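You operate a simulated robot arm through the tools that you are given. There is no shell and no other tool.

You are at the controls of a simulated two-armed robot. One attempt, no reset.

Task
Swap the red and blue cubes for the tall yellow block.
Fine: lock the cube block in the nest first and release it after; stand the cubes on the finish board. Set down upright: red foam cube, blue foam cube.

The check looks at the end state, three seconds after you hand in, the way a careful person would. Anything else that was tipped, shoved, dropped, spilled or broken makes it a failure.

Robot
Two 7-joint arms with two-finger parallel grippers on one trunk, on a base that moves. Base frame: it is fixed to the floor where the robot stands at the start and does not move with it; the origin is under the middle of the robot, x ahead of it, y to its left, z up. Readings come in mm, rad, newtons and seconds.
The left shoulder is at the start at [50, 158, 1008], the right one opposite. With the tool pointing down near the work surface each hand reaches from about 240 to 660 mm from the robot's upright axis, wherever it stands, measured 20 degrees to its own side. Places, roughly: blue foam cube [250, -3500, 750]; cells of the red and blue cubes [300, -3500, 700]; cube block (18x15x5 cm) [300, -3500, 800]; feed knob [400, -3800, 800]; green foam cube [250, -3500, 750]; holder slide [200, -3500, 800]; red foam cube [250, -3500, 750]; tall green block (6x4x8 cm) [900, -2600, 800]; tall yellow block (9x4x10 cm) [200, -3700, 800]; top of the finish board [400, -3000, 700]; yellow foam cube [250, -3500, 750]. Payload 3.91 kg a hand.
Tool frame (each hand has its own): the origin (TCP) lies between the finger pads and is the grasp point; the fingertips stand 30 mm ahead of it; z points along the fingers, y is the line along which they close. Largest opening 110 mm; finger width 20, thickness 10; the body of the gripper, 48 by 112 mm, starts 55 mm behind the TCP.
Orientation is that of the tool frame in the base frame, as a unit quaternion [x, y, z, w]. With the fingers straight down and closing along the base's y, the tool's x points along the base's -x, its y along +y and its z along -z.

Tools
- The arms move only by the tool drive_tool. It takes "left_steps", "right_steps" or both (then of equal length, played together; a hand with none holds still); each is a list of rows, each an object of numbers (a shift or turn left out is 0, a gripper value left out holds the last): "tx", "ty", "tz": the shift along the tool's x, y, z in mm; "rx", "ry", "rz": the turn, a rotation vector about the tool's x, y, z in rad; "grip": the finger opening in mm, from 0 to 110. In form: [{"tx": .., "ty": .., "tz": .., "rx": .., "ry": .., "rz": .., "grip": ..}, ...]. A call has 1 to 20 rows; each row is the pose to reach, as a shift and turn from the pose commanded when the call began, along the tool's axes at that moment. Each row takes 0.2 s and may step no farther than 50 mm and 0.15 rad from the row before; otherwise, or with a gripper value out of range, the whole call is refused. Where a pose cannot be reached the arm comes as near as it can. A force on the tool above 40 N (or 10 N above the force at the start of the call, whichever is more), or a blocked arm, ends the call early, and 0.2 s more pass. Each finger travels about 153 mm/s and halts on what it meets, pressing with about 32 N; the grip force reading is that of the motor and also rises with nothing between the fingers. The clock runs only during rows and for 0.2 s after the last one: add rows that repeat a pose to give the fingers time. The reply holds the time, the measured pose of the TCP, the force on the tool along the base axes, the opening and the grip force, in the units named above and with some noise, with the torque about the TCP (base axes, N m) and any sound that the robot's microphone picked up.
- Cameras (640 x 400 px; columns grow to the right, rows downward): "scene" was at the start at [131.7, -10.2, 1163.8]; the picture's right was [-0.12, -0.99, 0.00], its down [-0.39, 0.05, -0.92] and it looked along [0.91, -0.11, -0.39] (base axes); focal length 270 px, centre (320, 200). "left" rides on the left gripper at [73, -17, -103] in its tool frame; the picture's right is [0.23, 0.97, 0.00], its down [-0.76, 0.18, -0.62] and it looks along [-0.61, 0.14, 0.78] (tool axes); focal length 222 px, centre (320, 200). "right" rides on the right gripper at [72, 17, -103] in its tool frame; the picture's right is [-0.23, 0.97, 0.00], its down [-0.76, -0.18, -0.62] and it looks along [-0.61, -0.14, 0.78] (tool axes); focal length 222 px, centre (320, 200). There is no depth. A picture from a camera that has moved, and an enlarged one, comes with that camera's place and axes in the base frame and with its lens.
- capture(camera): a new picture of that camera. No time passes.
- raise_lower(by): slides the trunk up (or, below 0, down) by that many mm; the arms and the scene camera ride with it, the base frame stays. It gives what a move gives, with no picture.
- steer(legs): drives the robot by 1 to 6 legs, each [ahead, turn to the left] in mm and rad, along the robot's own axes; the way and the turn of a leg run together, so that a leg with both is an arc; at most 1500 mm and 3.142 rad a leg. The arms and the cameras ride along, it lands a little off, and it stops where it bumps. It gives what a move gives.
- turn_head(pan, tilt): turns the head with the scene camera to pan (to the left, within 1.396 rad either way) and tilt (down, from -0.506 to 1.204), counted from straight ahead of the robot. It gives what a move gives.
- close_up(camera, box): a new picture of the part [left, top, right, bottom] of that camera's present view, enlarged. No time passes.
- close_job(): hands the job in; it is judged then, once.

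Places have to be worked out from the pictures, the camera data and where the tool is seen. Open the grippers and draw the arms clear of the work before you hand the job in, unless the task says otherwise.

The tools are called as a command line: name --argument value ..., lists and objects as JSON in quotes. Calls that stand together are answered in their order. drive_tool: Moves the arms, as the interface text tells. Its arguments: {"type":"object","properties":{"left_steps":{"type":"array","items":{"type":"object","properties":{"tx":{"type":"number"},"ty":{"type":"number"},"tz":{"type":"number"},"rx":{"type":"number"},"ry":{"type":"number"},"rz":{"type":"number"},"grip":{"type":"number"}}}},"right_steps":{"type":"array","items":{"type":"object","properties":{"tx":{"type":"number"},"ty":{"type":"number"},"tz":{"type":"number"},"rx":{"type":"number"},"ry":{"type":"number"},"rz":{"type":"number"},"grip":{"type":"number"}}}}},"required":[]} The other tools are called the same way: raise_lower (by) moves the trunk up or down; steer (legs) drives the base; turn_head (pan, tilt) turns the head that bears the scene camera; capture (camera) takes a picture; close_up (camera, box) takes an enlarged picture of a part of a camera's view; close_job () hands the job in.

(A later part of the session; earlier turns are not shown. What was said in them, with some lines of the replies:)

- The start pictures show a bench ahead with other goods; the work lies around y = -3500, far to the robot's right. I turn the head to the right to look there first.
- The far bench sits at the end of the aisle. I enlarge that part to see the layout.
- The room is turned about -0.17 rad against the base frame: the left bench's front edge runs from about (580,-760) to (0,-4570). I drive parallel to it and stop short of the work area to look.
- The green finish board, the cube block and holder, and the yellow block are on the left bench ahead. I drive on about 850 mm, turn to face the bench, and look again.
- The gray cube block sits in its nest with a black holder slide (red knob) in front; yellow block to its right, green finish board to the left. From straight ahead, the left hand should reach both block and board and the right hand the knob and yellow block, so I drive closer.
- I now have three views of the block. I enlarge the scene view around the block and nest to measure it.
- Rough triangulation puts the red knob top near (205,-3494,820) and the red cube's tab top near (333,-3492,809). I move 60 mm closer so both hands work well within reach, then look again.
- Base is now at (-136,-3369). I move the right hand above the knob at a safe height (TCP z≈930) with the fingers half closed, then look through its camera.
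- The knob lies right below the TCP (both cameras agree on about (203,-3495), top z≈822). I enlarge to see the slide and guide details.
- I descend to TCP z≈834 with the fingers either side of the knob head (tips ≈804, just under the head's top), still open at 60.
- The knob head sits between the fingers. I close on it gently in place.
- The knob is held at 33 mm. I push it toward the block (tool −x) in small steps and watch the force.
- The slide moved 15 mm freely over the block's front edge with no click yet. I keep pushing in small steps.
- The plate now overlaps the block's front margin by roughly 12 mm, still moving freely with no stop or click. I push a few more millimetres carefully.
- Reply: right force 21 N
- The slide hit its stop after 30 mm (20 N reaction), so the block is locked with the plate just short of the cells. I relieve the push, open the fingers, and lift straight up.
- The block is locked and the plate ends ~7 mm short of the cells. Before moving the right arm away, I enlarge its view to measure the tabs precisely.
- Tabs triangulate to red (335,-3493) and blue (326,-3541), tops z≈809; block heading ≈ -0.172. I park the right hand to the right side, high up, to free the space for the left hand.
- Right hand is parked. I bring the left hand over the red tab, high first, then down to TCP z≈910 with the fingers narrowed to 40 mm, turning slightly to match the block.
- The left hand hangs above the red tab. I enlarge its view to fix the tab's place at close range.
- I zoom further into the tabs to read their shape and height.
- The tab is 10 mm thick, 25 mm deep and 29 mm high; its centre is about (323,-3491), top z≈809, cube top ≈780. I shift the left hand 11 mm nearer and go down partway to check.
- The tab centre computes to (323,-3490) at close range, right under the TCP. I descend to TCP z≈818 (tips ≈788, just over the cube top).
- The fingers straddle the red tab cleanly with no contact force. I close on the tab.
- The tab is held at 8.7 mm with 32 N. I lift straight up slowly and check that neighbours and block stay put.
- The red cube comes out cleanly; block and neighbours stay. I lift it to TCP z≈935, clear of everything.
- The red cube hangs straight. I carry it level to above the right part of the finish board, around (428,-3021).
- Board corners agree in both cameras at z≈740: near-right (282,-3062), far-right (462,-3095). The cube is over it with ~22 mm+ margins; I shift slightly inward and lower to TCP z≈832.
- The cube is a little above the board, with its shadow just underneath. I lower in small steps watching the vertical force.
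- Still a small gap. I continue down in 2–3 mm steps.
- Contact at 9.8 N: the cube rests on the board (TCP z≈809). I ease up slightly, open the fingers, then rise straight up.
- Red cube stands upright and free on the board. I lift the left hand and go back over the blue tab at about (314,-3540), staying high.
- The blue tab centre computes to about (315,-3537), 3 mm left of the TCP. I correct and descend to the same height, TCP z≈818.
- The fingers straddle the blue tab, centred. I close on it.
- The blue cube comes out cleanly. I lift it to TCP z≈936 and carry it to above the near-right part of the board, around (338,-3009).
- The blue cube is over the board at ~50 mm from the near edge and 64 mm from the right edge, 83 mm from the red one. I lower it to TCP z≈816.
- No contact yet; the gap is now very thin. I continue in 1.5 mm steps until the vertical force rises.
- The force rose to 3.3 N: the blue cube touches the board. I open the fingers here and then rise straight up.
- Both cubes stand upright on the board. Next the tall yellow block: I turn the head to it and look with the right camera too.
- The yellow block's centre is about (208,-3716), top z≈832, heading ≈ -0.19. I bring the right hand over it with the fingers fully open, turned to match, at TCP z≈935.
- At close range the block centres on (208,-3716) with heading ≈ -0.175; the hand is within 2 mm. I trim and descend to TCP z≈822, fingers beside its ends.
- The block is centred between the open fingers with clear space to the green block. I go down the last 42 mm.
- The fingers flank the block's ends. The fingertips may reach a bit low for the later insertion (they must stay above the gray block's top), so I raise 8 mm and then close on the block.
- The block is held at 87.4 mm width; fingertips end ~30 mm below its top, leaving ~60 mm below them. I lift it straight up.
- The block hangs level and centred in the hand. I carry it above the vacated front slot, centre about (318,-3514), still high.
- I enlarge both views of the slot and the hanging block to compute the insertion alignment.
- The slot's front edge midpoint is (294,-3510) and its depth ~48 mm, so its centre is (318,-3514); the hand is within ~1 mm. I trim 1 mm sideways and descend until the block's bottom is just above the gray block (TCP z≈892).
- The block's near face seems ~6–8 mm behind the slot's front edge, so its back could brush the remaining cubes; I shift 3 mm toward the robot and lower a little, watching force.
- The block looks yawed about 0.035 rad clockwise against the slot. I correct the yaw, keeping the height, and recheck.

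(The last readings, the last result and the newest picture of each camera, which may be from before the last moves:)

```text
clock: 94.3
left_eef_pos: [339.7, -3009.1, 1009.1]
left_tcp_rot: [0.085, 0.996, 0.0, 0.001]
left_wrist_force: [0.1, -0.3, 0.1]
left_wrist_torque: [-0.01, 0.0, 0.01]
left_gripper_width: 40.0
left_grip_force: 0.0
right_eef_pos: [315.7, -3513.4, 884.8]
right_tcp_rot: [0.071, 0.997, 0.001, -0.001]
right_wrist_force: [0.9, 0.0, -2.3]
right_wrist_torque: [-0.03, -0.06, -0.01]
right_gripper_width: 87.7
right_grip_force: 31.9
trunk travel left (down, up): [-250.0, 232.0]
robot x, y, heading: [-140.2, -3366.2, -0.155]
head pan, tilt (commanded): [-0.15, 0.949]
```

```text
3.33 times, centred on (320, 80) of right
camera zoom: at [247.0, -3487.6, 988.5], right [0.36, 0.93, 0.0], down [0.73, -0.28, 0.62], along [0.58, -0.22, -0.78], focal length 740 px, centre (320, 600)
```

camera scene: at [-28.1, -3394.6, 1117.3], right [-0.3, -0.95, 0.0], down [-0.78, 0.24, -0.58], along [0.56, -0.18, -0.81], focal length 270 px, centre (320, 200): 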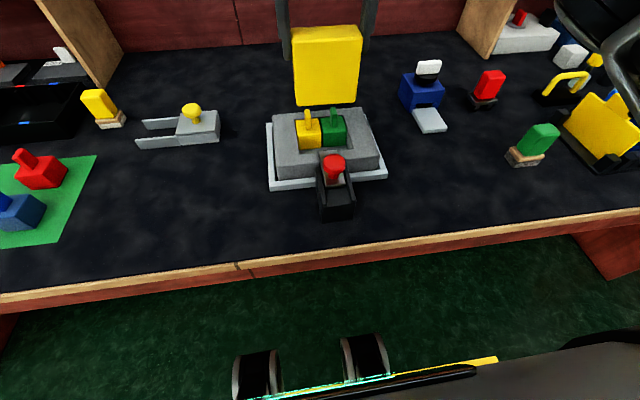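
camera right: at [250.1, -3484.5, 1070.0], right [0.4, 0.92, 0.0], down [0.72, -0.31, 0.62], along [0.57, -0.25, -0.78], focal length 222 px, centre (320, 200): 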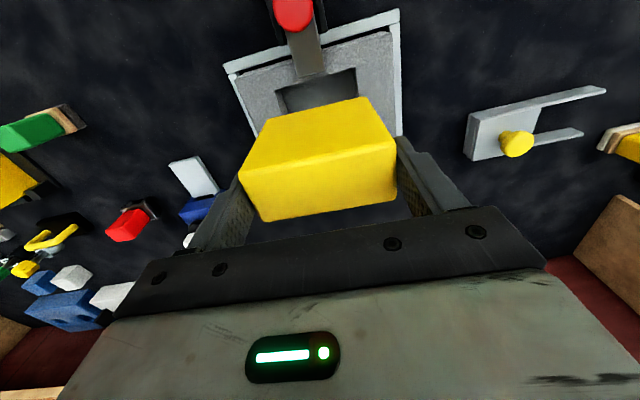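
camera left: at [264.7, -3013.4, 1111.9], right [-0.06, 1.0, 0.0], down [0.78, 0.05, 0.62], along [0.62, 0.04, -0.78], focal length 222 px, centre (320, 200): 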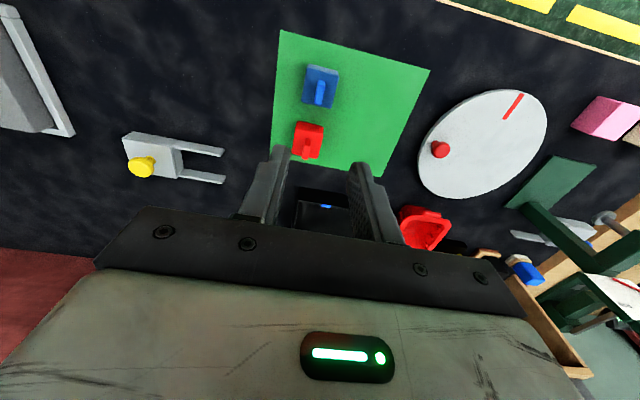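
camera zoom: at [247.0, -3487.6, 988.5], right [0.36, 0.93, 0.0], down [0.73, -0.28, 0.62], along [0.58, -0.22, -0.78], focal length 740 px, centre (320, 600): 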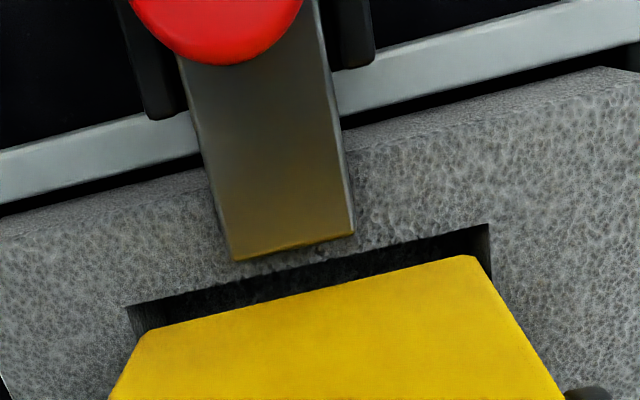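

Now edges are parallel and the block lies inside the slot outline (gaps ~1.5–3 mm at the sides, ~5 mm in front). I nudge 0.7 mm left and lower into the slot in small steps.

drive_tool --right_steps '[{"ty": 0.7, "tz": 2}, {"ty": 0.7, "tz": 5}, {"ty": 0.7, "tz": 8}, {"ty": 0.7, "tz": 11}, {"ty": 0.7, "tz": 14}]'

close_up --camera "scene" --box '[270, 60, 380, 180]'

close_up --camera "right" --box '[240, 20, 400, 140]'

```text
clock: 95.5
left_eef_pos: [339.8, -3008.2, 1010.3]
left_tcp_rot: [0.085, 0.996, 0.0, 0.001]
left_wrist_force: [0.4, 1.2, -0.6]
left_wrist_torque: [0.0, 0.02, 0.04]
left_gripper_width: 40.0
left_grip_force: 0.0
right_eef_pos: [314.7, -3514.7, 870.4]
right_tcp_rot: [0.071, 0.998, 0.002, 0.001]
right_wrist_force: [-0.4, 0.4, -1.9]
right_wrist_torque: [0.0, -0.02, 0.02]
right_gripper_width: 87.6
right_grip_force: 32.1
trunk travel left (down, up): [-250.0, 232.0]
robot x, y, heading: [-136.3, -3367.0, -0.156]
head pan, tilt (commanded): [-0.15, 0.949]
```

```text
3.33 times, centred on (325, 120) of scene
camera zoom: at [-28.1, -3394.5, 1117.3], right [-0.3, -0.95, 0.0], down [-0.78, 0.24, -0.58], along [0.56, -0.17, -0.81], focal length 901 px, centre (303, 467)
```

zoom: 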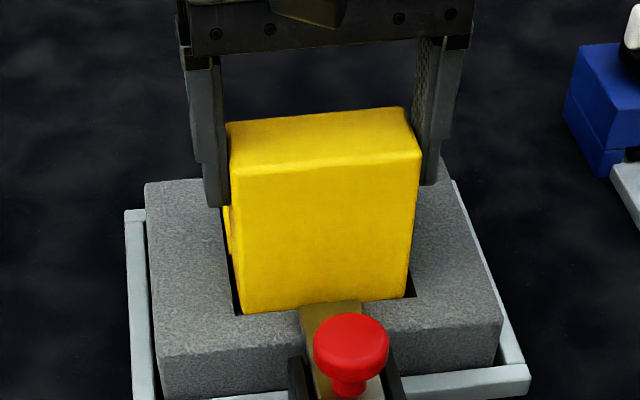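

```text
3.33 times, centred on (320, 80) of right
camera zoom: at [247.1, -3486.9, 974.3], right [0.36, 0.93, 0.0], down [0.73, -0.28, 0.62], along [0.58, -0.22, -0.78], focal length 740 px, centre (320, 600)
```

zoom: 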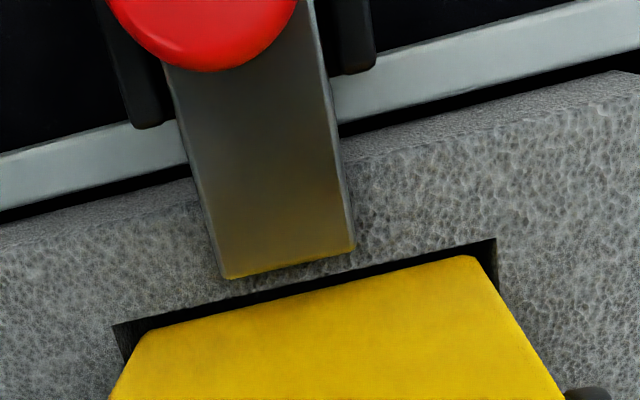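

No contact force; the bottom is at the slot's mouth with even gaps. I continue lowering.

drive_tool --right_steps '[{"tz": 2}, {"tz": 4}, {"tz": 6}, {"tz": 8}, {"tz": 10}]'

close_up --camera "scene" --box '[270, 60, 380, 180]'

close_up --camera "right" --box '[240, 20, 400, 140]'

```text
clock: 96.7
left_eef_pos: [339.0, -3008.5, 1009.0]
left_tcp_rot: [0.085, 0.996, 0.001, 0.001]
left_wrist_force: [-0.1, 0.3, 0.5]
left_wrist_torque: [-0.02, 0.01, -0.02]
left_gripper_width: 39.9
left_grip_force: 0.0
right_eef_pos: [316.3, -3512.6, 861.4]
right_tcp_rot: [0.071, 0.998, 0.001, 0.001]
right_wrist_force: [0.5, 0.8, -2.4]
right_wrist_torque: [-0.03, 0.0, 0.02]
right_gripper_width: 87.7
right_grip_force: 31.6
trunk travel left (down, up): [-250.0, 232.0]
robot x, y, heading: [-139.1, -3365.5, -0.155]
head pan, tilt (commanded): [-0.15, 0.949]
```

```text
3.33 times, centred on (325, 120) of scene
camera zoom: at [-28.1, -3394.5, 1117.3], right [-0.3, -0.95, 0.0], down [-0.78, 0.24, -0.58], along [0.56, -0.17, -0.81], focal length 901 px, centre (303, 467)
```

zoom: 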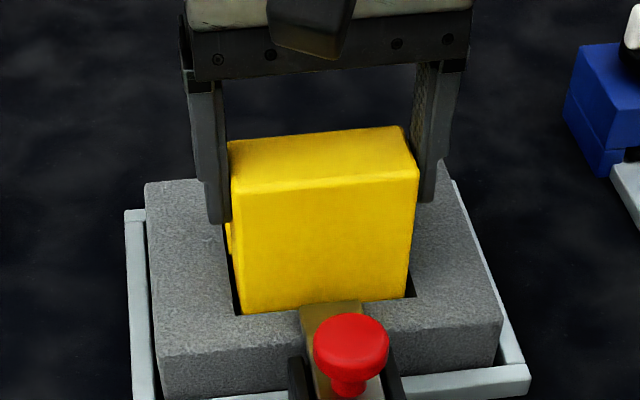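

```text
3.33 times, centred on (320, 80) of right
camera zoom: at [247.0, -3486.9, 964.2], right [0.36, 0.93, 0.0], down [0.73, -0.28, 0.62], along [0.58, -0.22, -0.78], focal length 740 px, centre (320, 600)
```

zoom: 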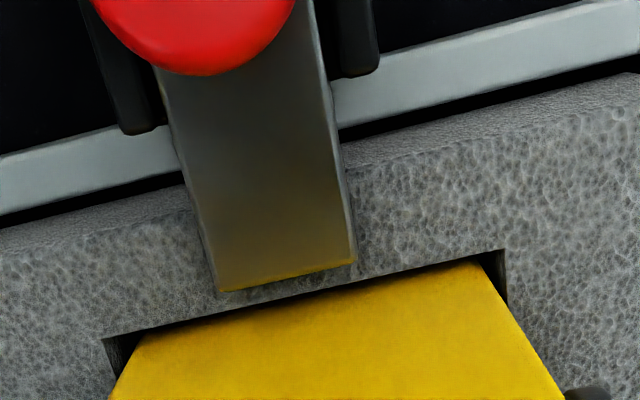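

The block is entering the slot without contact forces. I go on in smaller steps toward the cell floor (expected near TCP z≈843).

drive_tool --right_steps '[{"tz": 2}, {"tz": 4}, {"tz": 6}, {"tz": 8}, {"tz": 9}]'

close_up --camera "scene" --box '[270, 60, 380, 180]'

close_up --camera "right" --box '[220, 20, 420, 200]'

```text
clock: 97.9
left_eef_pos: [339.3, -3009.1, 1009.1]
left_tcp_rot: [0.087, 0.996, 0.0, 0.001]
left_wrist_force: [0.0, 0.0, 0.6]
left_wrist_torque: [-0.02, 0.0, 0.02]
left_gripper_width: 40.3
left_grip_force: 0.1
right_eef_pos: [316.1, -3512.0, 851.2]
right_tcp_rot: [0.071, 0.997, 0.0, 0.0]
right_wrist_force: [0.6, -0.3, -2.3]
right_wrist_torque: [0.03, 0.02, 0.01]
right_gripper_width: 87.8
right_grip_force: 31.0
trunk travel left (down, up): [-250.0, 232.0]
robot x, y, heading: [-139.8, -3364.4, -0.151]
head pan, tilt (commanded): [-0.15, 0.949]
```

```text
3.33 times, centred on (325, 120) of scene
camera zoom: at [-28.1, -3394.5, 1117.3], right [-0.3, -0.95, 0.0], down [-0.78, 0.24, -0.58], along [0.56, -0.17, -0.81], focal length 901 px, centre (303, 467)
```

zoom: 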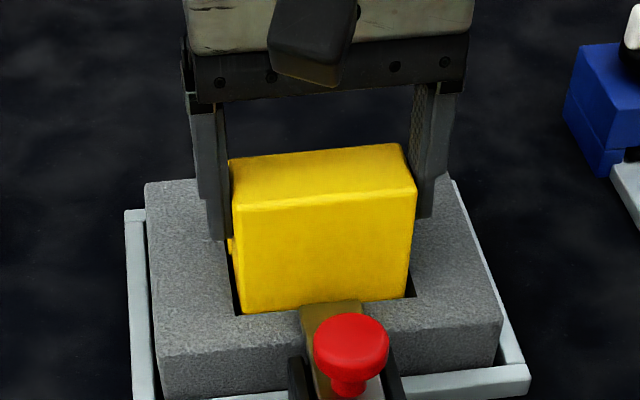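

```text
2.22 times, centred on (320, 110) of right
camera zoom: at [246.6, -3486.7, 954.9], right [0.36, 0.93, 0.0], down [0.73, -0.28, 0.62], along [0.58, -0.23, -0.78], focal length 494 px, centre (320, 400)
```

zoom: 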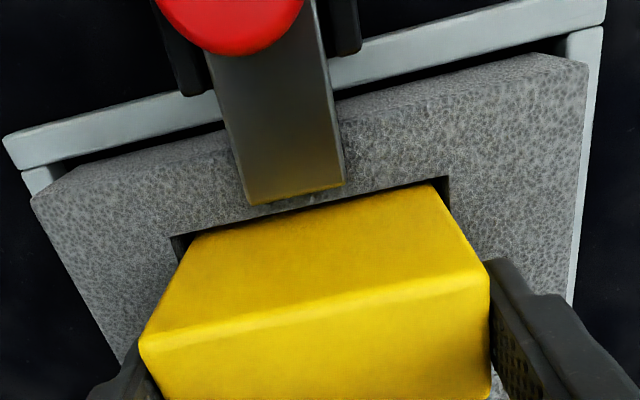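

Still free. I lower in 2 mm steps now to find the cell floor.

drive_tool --right_steps '[{"tz": 1.5}, {"tz": 3}, {"tz": 4.5}, {"tz": 6}, {"tz": 6}]'

close_up --camera "scene" --box '[270, 60, 380, 180]'

```text
clock: 99.1
left_eef_pos: [339.4, -3008.9, 1009.6]
left_tcp_rot: [0.085, 0.996, 0.0, 0.001]
left_wrist_force: [1.0, -0.2, 0.4]
left_wrist_torque: [0.03, 0.02, -0.03]
left_gripper_width: 40.2
left_grip_force: 0.1
right_eef_pos: [314.0, -3511.8, 846.6]
right_tcp_rot: [0.071, 0.998, 0.001, 0.0]
right_wrist_force: [0.0, 0.1, -1.9]
right_wrist_torque: [-0.01, 0.01, 0.02]
right_gripper_width: 87.7
right_grip_force: 31.9
trunk travel left (down, up): [-250.0, 232.0]
robot x, y, heading: [-135.8, -3369.0, -0.156]
head pan, tilt (commanded): [-0.15, 0.949]
```

```text
3.33 times, centred on (325, 120) of scene
camera zoom: at [-28.1, -3394.5, 1117.3], right [-0.3, -0.95, 0.0], down [-0.78, 0.24, -0.58], along [0.56, -0.17, -0.81], focal length 901 px, centre (303, 467)
```

zoom: 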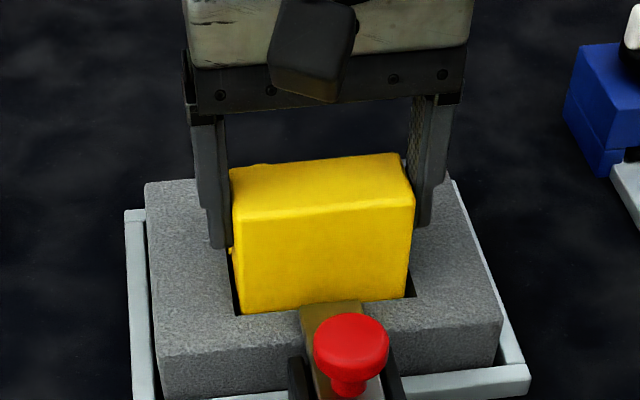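

drive_tool --right_steps '[{"tz": 1}, {"tz": 2}, {"tz": 2.5}, {"tz": 2.5}]'

```text
clock: 100.1
left_eef_pos: [339.8, -3010.0, 1009.6]
left_tcp_rot: [0.086, 0.996, -0.001, 0.001]
left_wrist_force: [-0.1, -0.5, 0.7]
left_wrist_torque: [0.0, 0.01, 0.01]
left_gripper_width: 40.0
left_grip_force: 0.1
right_eef_pos: [315.6, -3512.4, 842.1]
right_tcp_rot: [0.071, 0.997, 0.001, 0.0]
right_wrist_force: [1.0, 0.9, -2.1]
right_wrist_torque: [0.02, -0.04, 0.0]
right_gripper_width: 88.0
right_grip_force: 32.4
trunk travel left (down, up): [-250.0, 232.0]
robot x, y, heading: [-143.2, -3365.7, -0.15]
head pan, tilt (commanded): [-0.15, 0.949]
```

No contact yet at TCP 842; the weight (≈2 N) still hangs on the hand. I keep lowering 2 mm at a time.

drive_tool --right_steps '[{"tz": 1}, {"tz": 2}, {"tz": 2}]'

close_up --camera "scene" --box '[270, 60, 380, 180]'

```text
clock: 100.9
left_eef_pos: [339.3, -3009.7, 1008.3]
left_tcp_rot: [0.085, 0.996, 0.0, 0.002]
left_wrist_force: [0.0, -0.4, 0.7]
left_wrist_torque: [0.04, 0.01, 0.0]
left_gripper_width: 40.2
left_grip_force: 0.1
right_eef_pos: [316.2, -3513.5, 841.6]
right_tcp_rot: [0.071, 0.997, 0.001, 0.001]
right_wrist_force: [0.1, -0.6, -1.0]
right_wrist_torque: [0.02, -0.01, -0.02]
right_gripper_width: 87.7
right_grip_force: 32.1
trunk travel left (down, up): [-250.0, 232.0]
robot x, y, heading: [-138.9, -3368.5, -0.157]
head pan, tilt (commanded): [-0.15, 0.949]
```

```text
3.33 times, centred on (325, 120) of scene
camera zoom: at [-28.1, -3394.5, 1117.3], right [-0.3, -0.95, 0.0], down [-0.78, 0.24, -0.58], along [0.56, -0.17, -0.81], focal length 901 px, centre (303, 467)
```

zoom: 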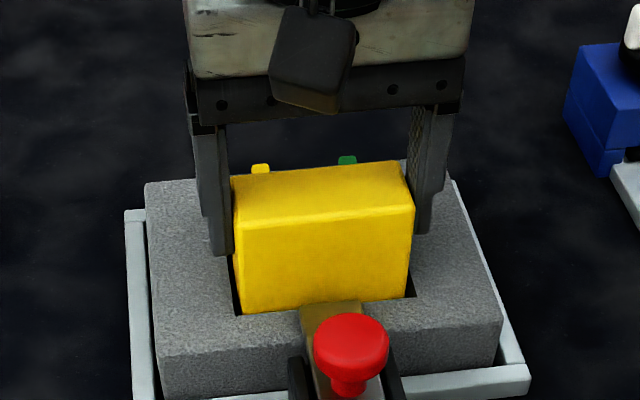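

drive_tool --right_steps '[{"tz": 1}, {"tz": 2}, {"tz": 2}]'

```text
clock: 101.7
left_eef_pos: [339.2, -3009.5, 1008.4]
left_tcp_rot: [0.086, 0.996, 0.0, 0.001]
left_wrist_force: [0.0, 0.5, -0.4]
left_wrist_torque: [0.0, -0.02, 0.04]
left_gripper_width: 40.1
left_grip_force: 0.0
right_eef_pos: [314.9, -3513.3, 840.1]
right_tcp_rot: [0.071, 0.997, 0.001, 0.001]
right_wrist_force: [1.1, -0.1, 1.6]
right_wrist_torque: [-0.19, 0.05, 0.02]
right_gripper_width: 87.4
right_grip_force: 31.7
trunk travel left (down, up): [-250.0, 232.0]
robot x, y, heading: [-137.6, -3369.6, -0.156]
head pan, tilt (commanded): [-0.15, 0.949]
```

The vertical force flipped from -2 N to +1.6 N: first contact. I press 1.5 mm more to confirm the block is seated.

drive_tool --right_steps '[{"tz": 0.7}, {"tz": 1.4}, {"tz": 1.4}]'

close_up --camera "scene" --box '[270, 60, 380, 180]'

close_up --camera "right" --box '[200, 20, 440, 240]'

```text
clock: 102.5
left_eef_pos: [338.6, -3009.0, 1009.4]
left_tcp_rot: [0.085, 0.996, 0.0, 0.002]
left_wrist_force: [-0.2, 0.4, -0.5]
left_wrist_torque: [0.01, -0.03, -0.04]
left_gripper_width: 40.2
left_grip_force: 0.1
right_eef_pos: [315.1, -3512.3, 839.7]
right_tcp_rot: [0.07, 0.998, 0.0, 0.002]
right_wrist_force: [-0.5, -2.6, 13.8]
right_wrist_torque: [-0.53, 0.2, -0.01]
right_gripper_width: 87.7
right_grip_force: 31.8
trunk travel left (down, up): [-250.0, 232.0]
robot x, y, heading: [-135.5, -3370.1, -0.15]
head pan, tilt (commanded): [-0.15, 0.949]
```

```text
3.33 times, centred on (325, 120) of scene
camera zoom: at [-29.0, -3394.3, 1117.5], right [-0.3, -0.95, 0.0], down [-0.78, 0.24, -0.58], along [0.56, -0.17, -0.81], focal length 901 px, centre (303, 467)
```

zoom: 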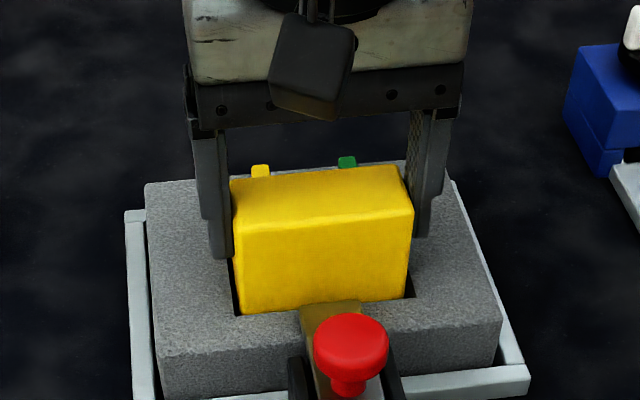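

```text
1.82 times, centred on (320, 130) of right
camera zoom: at [246.2, -3486.5, 942.9], right [0.36, 0.93, 0.0], down [0.73, -0.28, 0.63], along [0.58, -0.22, -0.78], focal length 404 px, centre (320, 327)
```

zoom: 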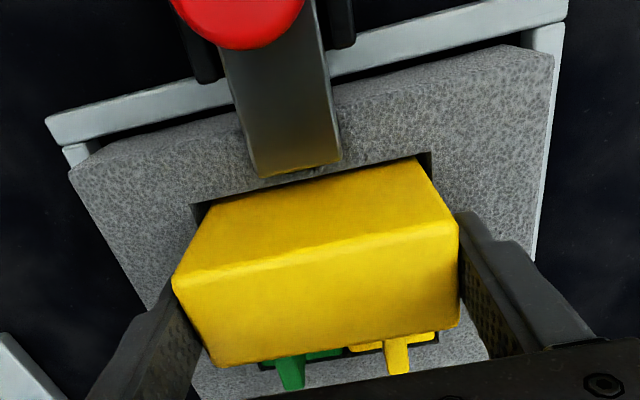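

Reaction 13.8 N: the block is seated on the cell floor, with the green and yellow cubes undisturbed behind it. I ease up 1.2 mm, open the fingers, and look before rising.

drive_tool --right_steps '[{"tz": -1.2}, {"tz": -1.2, "grip": 88}, {"tz": -1.2, "grip": 92}, {"tz": -1.2, "grip": 100}, {"tz": -1.2, "grip": 106}, {"tz": -1.2, "grip": 106}]'

close_up --camera "scene" --box '[270, 60, 380, 180]'

close_up --camera "right" --box '[200, 20, 440, 240]'

```text
clock: 103.9
left_eef_pos: [339.2, -3008.7, 1010.4]
left_tcp_rot: [0.086, 0.996, 0.001, 0.001]
left_wrist_force: [0.0, -0.5, 0.1]
left_wrist_torque: [0.0, -0.02, 0.02]
left_gripper_width: 39.9
left_grip_force: 0.1
right_eef_pos: [314.4, -3513.0, 839.6]
right_tcp_rot: [0.071, 0.998, 0.001, 0.001]
right_wrist_force: [-0.3, -0.2, 0.0]
right_wrist_torque: [-0.03, -0.04, 0.01]
right_gripper_width: 106.4
right_grip_force: 0.0
trunk travel left (down, up): [-250.0, 232.0]
robot x, y, heading: [-139.5, -3369.7, -0.159]
head pan, tilt (commanded): [-0.15, 0.949]
```

```text
3.33 times, centred on (325, 120) of scene
camera zoom: at [-28.2, -3394.5, 1117.3], right [-0.3, -0.95, 0.0], down [-0.78, 0.24, -0.58], along [0.56, -0.17, -0.81], focal length 901 px, centre (303, 467)
```

zoom: 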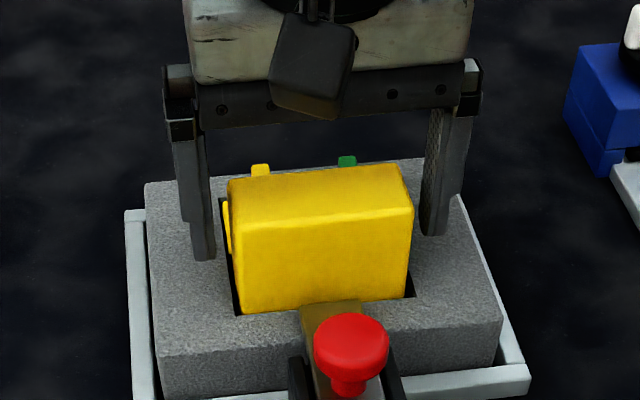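

```text
1.82 times, centred on (320, 130) of right
camera zoom: at [246.7, -3486.7, 942.7], right [0.36, 0.93, 0.0], down [0.73, -0.28, 0.62], along [0.58, -0.22, -0.78], focal length 404 px, centre (320, 327)
```

zoom: 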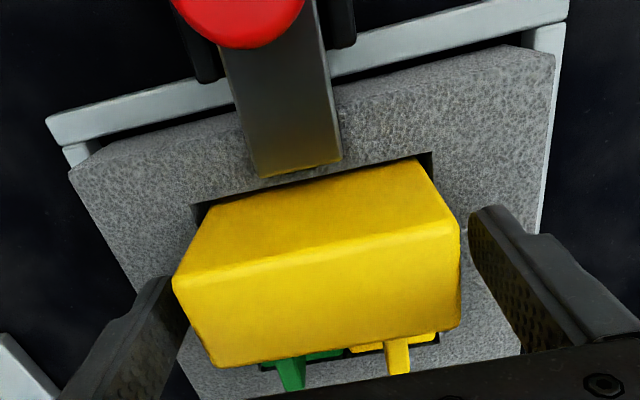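

The block stands freely in the slot. I raise the right hand straight up and check the seating.

drive_tool --right_steps '[{"tz": -20}, {"tz": -50}, {"tz": -90}, {"tz": -130}, {"tz": -150}]'

close_up --camera "scene" --box '[255, 60, 400, 200]'

capture --camera "right"

```text
clock: 105.1
left_eef_pos: [340.7, -3009.4, 1010.3]
left_tcp_rot: [0.086, 0.996, 0.0, 0.001]
left_wrist_force: [-0.1, -0.2, -0.4]
left_wrist_torque: [-0.01, -0.02, -0.03]
left_gripper_width: 40.0
left_grip_force: 0.1
right_eef_pos: [314.8, -3511.7, 989.0]
right_tcp_rot: [0.07, 0.998, 0.001, 0.0]
right_wrist_force: [0.3, 0.6, 0.5]
right_wrist_torque: [-0.05, 0.0, -0.03]
right_gripper_width: 106.0
right_grip_force: 0.0
trunk travel left (down, up): [-250.0, 232.0]
robot x, y, heading: [-136.6, -3366.6, -0.157]
head pan, tilt (commanded): [-0.15, 0.949]
```

```text
2.86 times, centred on (328, 130) of scene
camera zoom: at [-28.2, -3394.4, 1117.3], right [-0.3, -0.95, 0.0], down [-0.78, 0.24, -0.58], along [0.56, -0.17, -0.81], focal length 772 px, centre (299, 400)
```

zoom: 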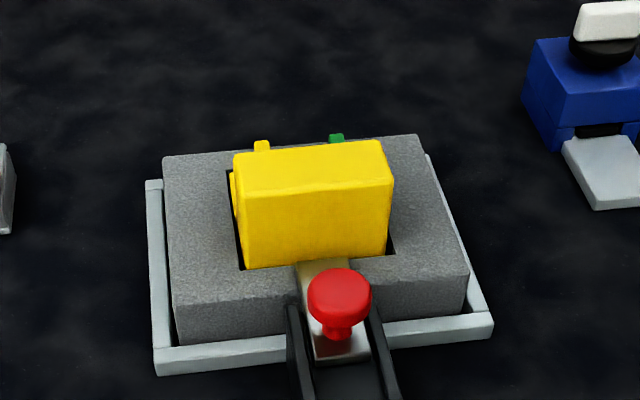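

```text
taken
camera right: at [246.7, -3486.7, 1093.4], right [0.36, 0.93, 0.0], down [0.73, -0.28, 0.62], along [0.58, -0.22, -0.78], focal length 222 px, centre (320, 200)
```

right: 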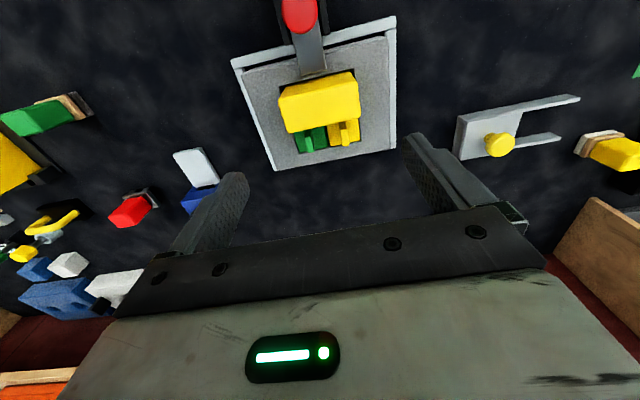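

The yellow block is seated with the two cubes behind it. Now I release the holder: right hand back over the knob at about (233,-3500), high first.

drive_tool --right_steps '[{"tx": 25, "ty": 0, "rz": 0.008, "grip": 90}, {"tx": 55, "ty": 0, "rz": 0.016, "grip": 70}, {"tx": 82, "ty": 0.4, "rz": 0.024, "grip": 60}, {"tx": 82, "ty": 0.4, "tz": 40, "rz": 0.024, "grip": 60}, {"tx": 82, "ty": 0.4, "tz": 80, "rz": 0.024, "grip": 60}, {"tx": 82, "ty": 0.4, "tz": 100, "rz": 0.024, "grip": 60}]'

capture --camera "right"

close_up --camera "scene" --box '[255, 60, 400, 200]'

```text
clock: 106.5
left_eef_pos: [338.9, -3009.1, 1009.2]
left_tcp_rot: [0.085, 0.996, -0.001, 0.001]
left_wrist_force: [0.8, 0.3, -0.1]
left_wrist_torque: [0.01, 0.03, 0.04]
left_gripper_width: 40.4
left_grip_force: 0.3
right_eef_pos: [234.0, -3501.3, 889.6]
right_tcp_rot: [0.083, 0.997, 0.002, 0.001]
right_wrist_force: [0.1, -1.7, 0.3]
right_wrist_torque: [0.01, 0.02, -0.01]
right_gripper_width: 60.0
right_grip_force: 0.0
trunk travel left (down, up): [-250.0, 232.0]
robot x, y, heading: [-136.2, -3368.2, -0.155]
head pan, tilt (commanded): [-0.15, 0.949]
```

```text
taken
camera right: at [166.7, -3473.5, 992.3], right [0.39, 0.92, 0.0], down [0.72, -0.3, 0.62], along [0.58, -0.24, -0.78], focal length 222 px, centre (320, 200)
```

right: 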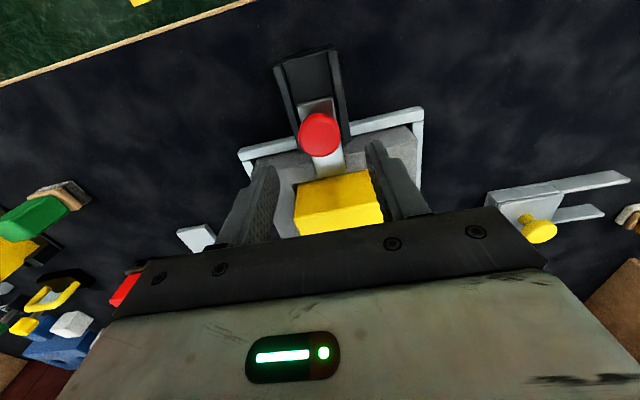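

```text
2.86 times, centred on (328, 130) of scene
camera zoom: at [-28.2, -3394.5, 1117.3], right [-0.3, -0.95, 0.0], down [-0.78, 0.24, -0.58], along [0.56, -0.17, -0.81], focal length 772 px, centre (299, 400)
```

zoom: 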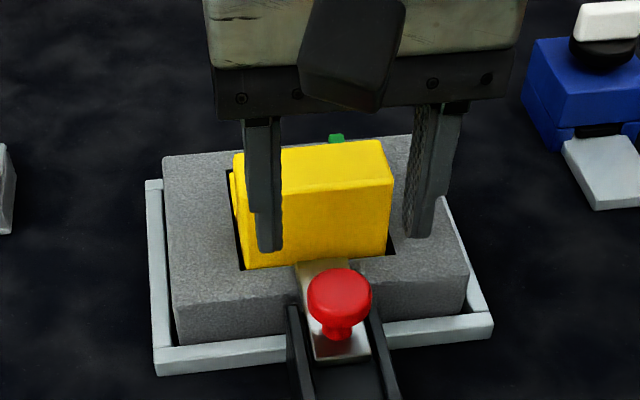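

The knob is under the hand, about 3 mm nearer than the TCP. I shift and descend to grasp height (TCP z≈836), then close on it.

drive_tool --right_steps '[{"tx": 3, "tz": 20, "grip": 60}, {"tx": 3, "tz": 40, "grip": 60}, {"tx": 3, "tz": 54, "grip": 60}, {"tx": 3, "tz": 54, "grip": 60}]'

capture --camera "right"

close_up --camera "scene" --box '[255, 60, 400, 200]'

```text
clock: 107.5
left_eef_pos: [340.4, -3010.2, 1010.3]
left_tcp_rot: [0.085, 0.996, 0.001, 0.001]
left_wrist_force: [0.7, 0.6, -0.1]
left_wrist_torque: [0.0, -0.01, -0.01]
left_gripper_width: 40.1
left_grip_force: 0.1
right_eef_pos: [232.4, -3499.9, 836.0]
right_tcp_rot: [0.083, 0.997, 0.0, 0.0]
right_wrist_force: [-0.3, 0.0, 0.7]
right_wrist_torque: [0.02, 0.01, -0.01]
right_gripper_width: 59.9
right_grip_force: 0.1
trunk travel left (down, up): [-250.0, 232.0]
robot x, y, heading: [-134.2, -3368.5, -0.157]
head pan, tilt (commanded): [-0.15, 0.949]
```

```text
taken
camera right: at [163.9, -3472.8, 938.3], right [0.39, 0.92, 0.0], down [0.72, -0.3, 0.62], along [0.58, -0.24, -0.78], focal length 222 px, centre (320, 200)
```

right: 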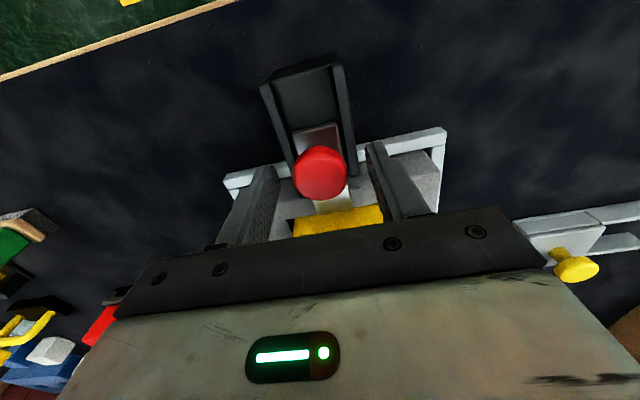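

```text
2.86 times, centred on (328, 130) of scene
camera zoom: at [-28.2, -3394.5, 1117.3], right [-0.3, -0.95, 0.0], down [-0.78, 0.24, -0.58], along [0.56, -0.17, -0.81], focal length 772 px, centre (299, 400)
```

zoom: 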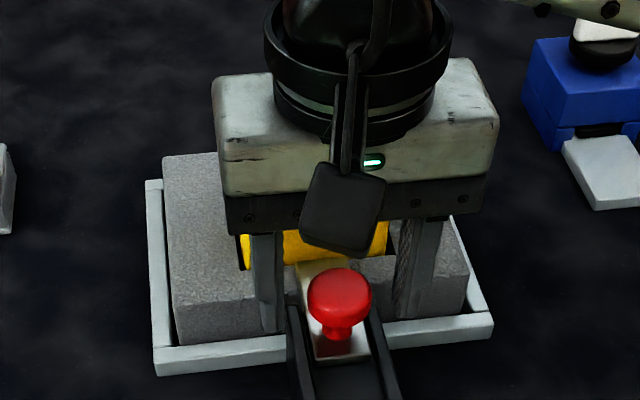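

Knob between the fingers, same as before. I close on it and pull the slide straight back 30 mm in small steps.

drive_tool --right_steps '[{"grip": 40}, {"grip": 28}, {"grip": 24}, {"grip": 24}]'

drive_tool --right_steps '[{"tx": 4}, {"tx": 8}, {"tx": 12}, {"tx": 16}, {"tx": 20}, {"tx": 24}, {"tx": 27}]'

close_up --camera "scene" --box '[255, 60, 400, 220]'

capture --camera "right"

```text
clock: 108.5
left_eef_pos: [339.1, -3008.7, 1009.1]
left_tcp_rot: [0.085, 0.996, -0.001, 0.001]
left_wrist_force: [0.0, -0.1, 0.2]
left_wrist_torque: [-0.02, -0.02, 0.01]
left_gripper_width: 40.1
left_grip_force: 0.1
right_eef_pos: [232.4, -3499.3, 833.6]
right_tcp_rot: [0.082, 0.997, 0.001, 0.0]
right_wrist_force: [0.2, 2.5, -2.9]
right_wrist_torque: [0.07, -0.13, -0.05]
right_gripper_width: 33.1
right_grip_force: 44.8
trunk travel left (down, up): [-250.0, 232.0]
robot x, y, heading: [-138.6, -3368.5, -0.154]
head pan, tilt (commanded): [-0.15, 0.949]
```

```text
clock: 110.1
left_eef_pos: [340.4, -3009.9, 1009.0]
left_tcp_rot: [0.086, 0.996, 0.0, 0.0]
left_wrist_force: [-0.5, 0.0, -0.1]
left_wrist_torque: [-0.02, -0.01, 0.0]
left_gripper_width: 39.9
left_grip_force: 0.0
right_eef_pos: [204.1, -3495.5, 834.3]
right_tcp_rot: [0.083, 0.997, 0.0, 0.0]
right_wrist_force: [1.3, -0.5, -6.3]
right_wrist_torque: [-0.16, -0.59, -0.11]
right_gripper_width: 33.0
right_grip_force: 45.2
trunk travel left (down, up): [-250.0, 232.0]
robot x, y, heading: [-137.4, -3372.6, -0.152]
head pan, tilt (commanded): [-0.15, 0.949]
```

```text
2.50 times, centred on (328, 140) of scene
camera zoom: at [-27.8, -3394.6, 1117.2], right [-0.3, -0.95, 0.0], down [-0.78, 0.24, -0.58], along [0.55, -0.17, -0.81], focal length 676 px, centre (301, 350)
```

zoom: 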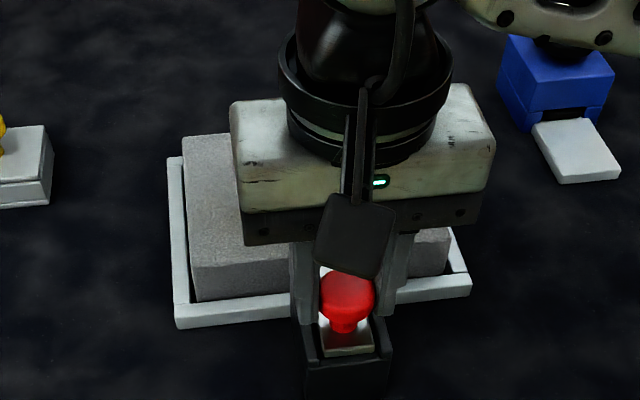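

```text
taken
camera right: at [136.7, -3468.1, 938.5], right [0.39, 0.92, 0.0], down [0.72, -0.3, 0.62], along [0.58, -0.24, -0.78], focal length 222 px, centre (320, 200)
```

right: 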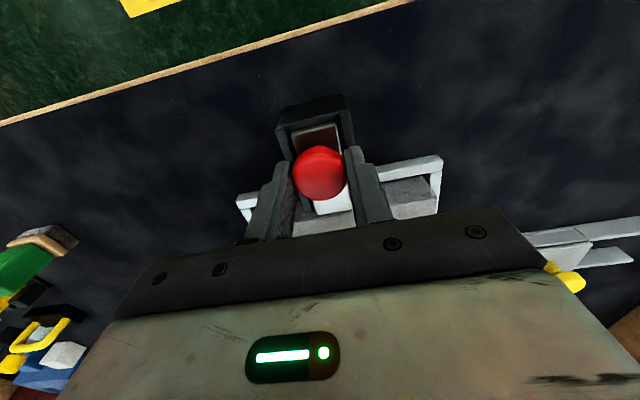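

The slide is back by 28 mm without resistance. I pull the last few millimetres to its rear stop.

drive_tool --right_steps '[{"tx": 1.5}, {"tx": 3}, {"tx": 4}, {"tx": 4}]'

```text
clock: 111.1
left_eef_pos: [340.9, -3009.0, 1010.5]
left_tcp_rot: [0.086, 0.996, 0.0, 0.0]
left_wrist_force: [-0.8, 0.9, 0.6]
left_wrist_torque: [0.03, -0.03, 0.02]
left_gripper_width: 40.0
left_grip_force: 0.1
right_eef_pos: [202.2, -3494.7, 835.1]
right_tcp_rot: [0.085, 0.996, 0.0, 0.001]
right_wrist_force: [11.4, -3.7, -2.3]
right_wrist_torque: [-0.02, 0.5, 0.07]
right_gripper_width: 32.9
right_grip_force: 45.1
trunk travel left (down, up): [-250.0, 232.0]
robot x, y, heading: [-134.3, -3367.4, -0.16]
head pan, tilt (commanded): [-0.15, 0.949]
```

Rear stop reached (11 N): the lock is released. I ease off, open the fingers and rise straight up.

drive_tool --right_steps '[{"tx": -1.2}, {"tx": -1.2, "grip": 40}, {"tx": -1.2, "grip": 60}, {"tx": -1.2, "grip": 60}]'

drive_tool --right_steps '[{"tz": -30}, {"tz": -75}, {"tz": -120}, {"tz": -165}, {"tz": -205}]'

capture --camera "scene"

close_up --camera "scene" --box '[255, 85, 400, 225]'

close_up --camera "right" --box '[220, 50, 430, 220]'

```text
clock: 112.1
left_eef_pos: [337.8, -3009.2, 1009.5]
left_tcp_rot: [0.085, 0.996, 0.0, 0.001]
left_wrist_force: [0.0, -0.5, -0.4]
left_wrist_torque: [-0.03, 0.02, -0.01]
left_gripper_width: 40.0
left_grip_force: 0.0
right_eef_pos: [201.9, -3494.6, 835.7]
right_tcp_rot: [0.084, 0.997, 0.001, 0.0]
right_wrist_force: [0.4, -0.5, -0.3]
right_wrist_torque: [0.0, 0.0, 0.0]
right_gripper_width: 59.9
right_grip_force: 0.0
trunk travel left (down, up): [-250.0, 232.0]
robot x, y, heading: [-136.0, -3363.8, -0.15]
head pan, tilt (commanded): [-0.15, 0.949]
```

```text
clock: 113.3
left_eef_pos: [338.8, -3009.9, 1010.0]
left_tcp_rot: [0.086, 0.996, 0.0, 0.001]
left_wrist_force: [0.2, -0.9, 0.4]
left_wrist_torque: [0.03, -0.04, -0.03]
left_gripper_width: 39.9
left_grip_force: 0.1
right_eef_pos: [200.5, -3494.6, 1040.8]
right_tcp_rot: [0.082, 0.997, 0.001, 0.0]
right_wrist_force: [0.0, -0.1, 0.3]
right_wrist_torque: [0.03, 0.03, 0.04]
right_gripper_width: 59.8
right_grip_force: 0.0
trunk travel left (down, up): [-250.0, 232.0]
robot x, y, heading: [-138.8, -3368.0, -0.158]
head pan, tilt (commanded): [-0.15, 0.949]
```

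```text
taken
camera scene: at [-28.3, -3394.4, 1117.2], right [-0.3, -0.95, 0.0], down [-0.78, 0.24, -0.58], along [0.56, -0.17, -0.81], focal length 270 px, centre (320, 200)
```

scene: 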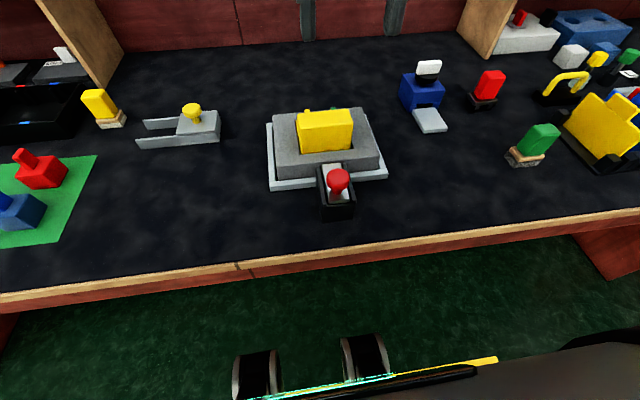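

```text
2.86 times, centred on (328, 155) of scene
camera zoom: at [-28.3, -3394.4, 1117.2], right [-0.3, -0.95, 0.0], down [-0.78, 0.24, -0.58], along [0.56, -0.17, -0.81], focal length 772 px, centre (299, 329)
```

zoom: 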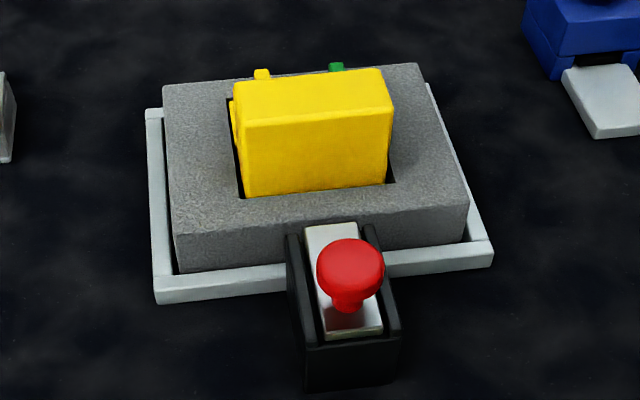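

```text
2.35 times, centred on (325, 135) of right
camera zoom: at [133.2, -3467.4, 1144.5], right [0.38, 0.92, 0.0], down [0.72, -0.3, 0.62], along [0.58, -0.24, -0.78], focal length 523 px, centre (308, 353)
```

zoom: 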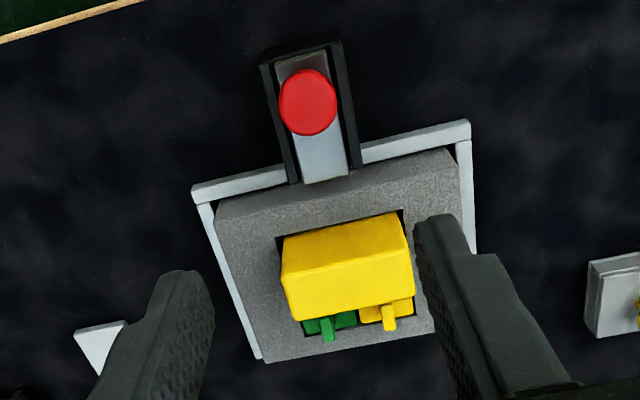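

Lock plate is fully back, the yellow block stands upright in the slot with both other cubes in place. I open both grippers wide and lift both hands a little, then back the robot away from the bench.

drive_tool --left_steps '[{"tz": -10, "grip": 70}, {"tz": -20, "grip": 100}, {"tz": -25, "grip": 110}, {"tz": -25, "grip": 110}]' --right_steps '[{"tz": -5, "grip": 80}, {"tz": -10, "grip": 110}, {"tz": -10, "grip": 110}, {"tz": -10, "grip": 110}]'

steer --legs '[[-350, 0]]'

turn_head --pan 0.2 --tilt 0.6

capture --camera "scene"

```text
clock: 114.3
left_eef_pos: [338.8, -3009.7, 1035.6]
left_tcp_rot: [0.085, 0.996, 0.0, 0.001]
left_wrist_force: [-0.2, 0.5, 0.1]
left_wrist_torque: [-0.02, 0.04, 0.02]
left_gripper_width: 110.1
left_grip_force: 0.2
right_eef_pos: [202.5, -3495.0, 1050.5]
right_tcp_rot: [0.082, 0.997, 0.001, 0.001]
right_wrist_force: [-0.2, 0.4, 0.1]
right_wrist_torque: [-0.02, 0.0, 0.01]
right_gripper_width: 109.9
right_grip_force: 0.1
trunk travel left (down, up): [-250.0, 232.0]
robot x, y, heading: [-138.4, -3367.2, -0.153]
head pan, tilt (commanded): [-0.15, 0.949]
```

```text
clock: 116.6
left_eef_pos: [-10.8, -2955.5, 1034.7]
left_tcp_rot: [0.084, 0.996, 0.0, 0.001]
left_wrist_force: [0.2, 0.0, 0.5]
left_wrist_torque: [0.02, 0.01, 0.02]
left_gripper_width: 110.1
left_grip_force: 0.1
right_eef_pos: [-147.0, -3441.0, 1049.3]
right_tcp_rot: [0.083, 0.997, 0.002, 0.0]
right_wrist_force: [0.3, 1.0, 0.3]
right_wrist_torque: [0.0, -0.04, 0.01]
right_gripper_width: 110.1
right_grip_force: 0.1
trunk travel left (down, up): [-250.0, 232.0]
robot x, y, heading: [-487.1, -3317.4, -0.151]
head pan, tilt (commanded): [-0.15, 0.949]
```

```text
clock: 117.4
left_eef_pos: [-10.0, -2955.2, 1035.1]
left_tcp_rot: [0.084, 0.996, -0.001, 0.001]
left_wrist_force: [-0.7, -0.7, -0.4]
left_wrist_torque: [0.02, -0.02, 0.02]
left_gripper_width: 110.0
left_grip_force: 0.1
right_eef_pos: [-147.5, -3440.6, 1049.9]
right_tcp_rot: [0.083, 0.997, 0.001, 0.0]
right_wrist_force: [0.3, 0.1, 0.5]
right_wrist_torque: [-0.01, -0.03, -0.01]
right_gripper_width: 109.8
right_grip_force: 0.1
trunk travel left (down, up): [-250.0, 232.0]
robot x, y, heading: [-485.5, -3314.3, -0.156]
head pan, tilt (commanded): [0.201, 0.6]
```

```text
taken
camera scene: at [-358.0, -3314.3, 1145.6], right [0.05, -1.0, 0.0], down [-0.56, -0.03, -0.82], along [0.82, 0.04, -0.57], focal length 270 px, centre (320, 200)
```

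scene: 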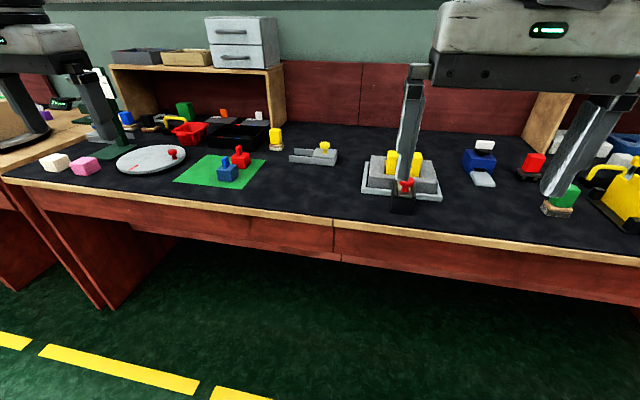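

The robot has backed clear of the bench without touching anything. I take a last enlarged look at the board and the block before handing in.

close_up --camera "scene" --box '[160, 110, 460, 220]'

close_up --camera "scene" --box '[180, 135, 280, 195]'

capture --camera "right"

```text
2.13 times, centred on (310, 165) of scene
camera zoom: at [-358.0, -3314.3, 1145.6], right [0.05, -1.0, 0.0], down [-0.56, -0.03, -0.82], along [0.82, 0.04, -0.57], focal length 577 px, centre (341, 275)
```

zoom: 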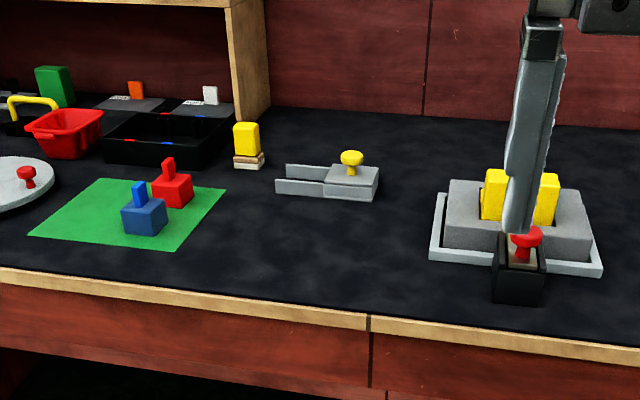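

```text
6.40 times, centred on (230, 165) of scene
camera zoom: at [-358.0, -3314.3, 1145.6], right [0.05, -1.0, 0.0], down [-0.56, -0.03, -0.82], along [0.82, 0.04, -0.57], focal length 1730 px, centre (896, 424)
```

zoom: 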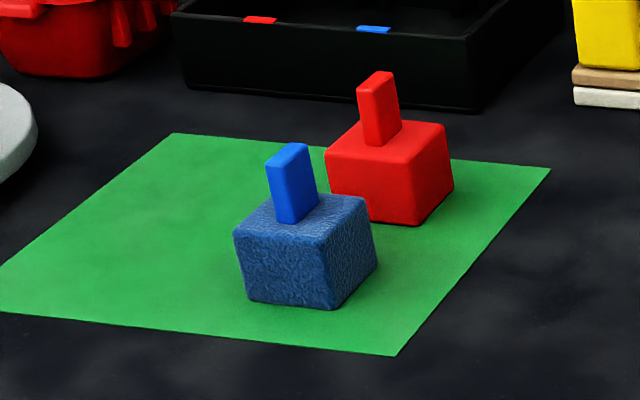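

```text
taken
camera right: at [-215.0, -3413.3, 1153.9], right [0.38, 0.92, 0.0], down [0.72, -0.3, 0.62], along [0.58, -0.24, -0.78], focal length 222 px, centre (320, 200)
```

right: 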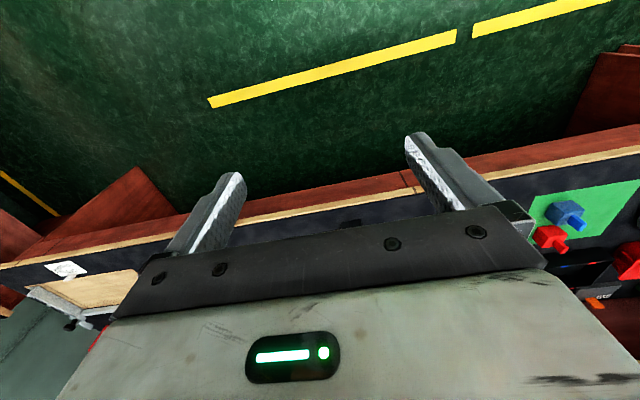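

Both cubes stand upright inside the finish board, the tall yellow block is in the front cells, the holder is released, and nothing else has moved. Both hands are open and clear of the bench, so I hand in.

close_job

```text
The job is handed in.
```

The swap is done and handed in, and the last pictures showed every part of the task in place. No verdict came back when I handed in.

- **Lock:** I pushed the holder slide fully in before touching the cubes. Afterwards I pulled it back to its rear stop, so the cube block is released.
- **Cubes:** The red and blue foam cubes stand upright on the finish board, about 80 mm apart and clear of its edges.
- **Tall yellow block:** It stands upright on the floor of the two cells where the red and blue cubes were. The green and yellow cubes are still in place behind it.
- **Everything else:** I saw nothing else moved, tipped or dropped. Both grippers are open and the robot is backed away from the bench.
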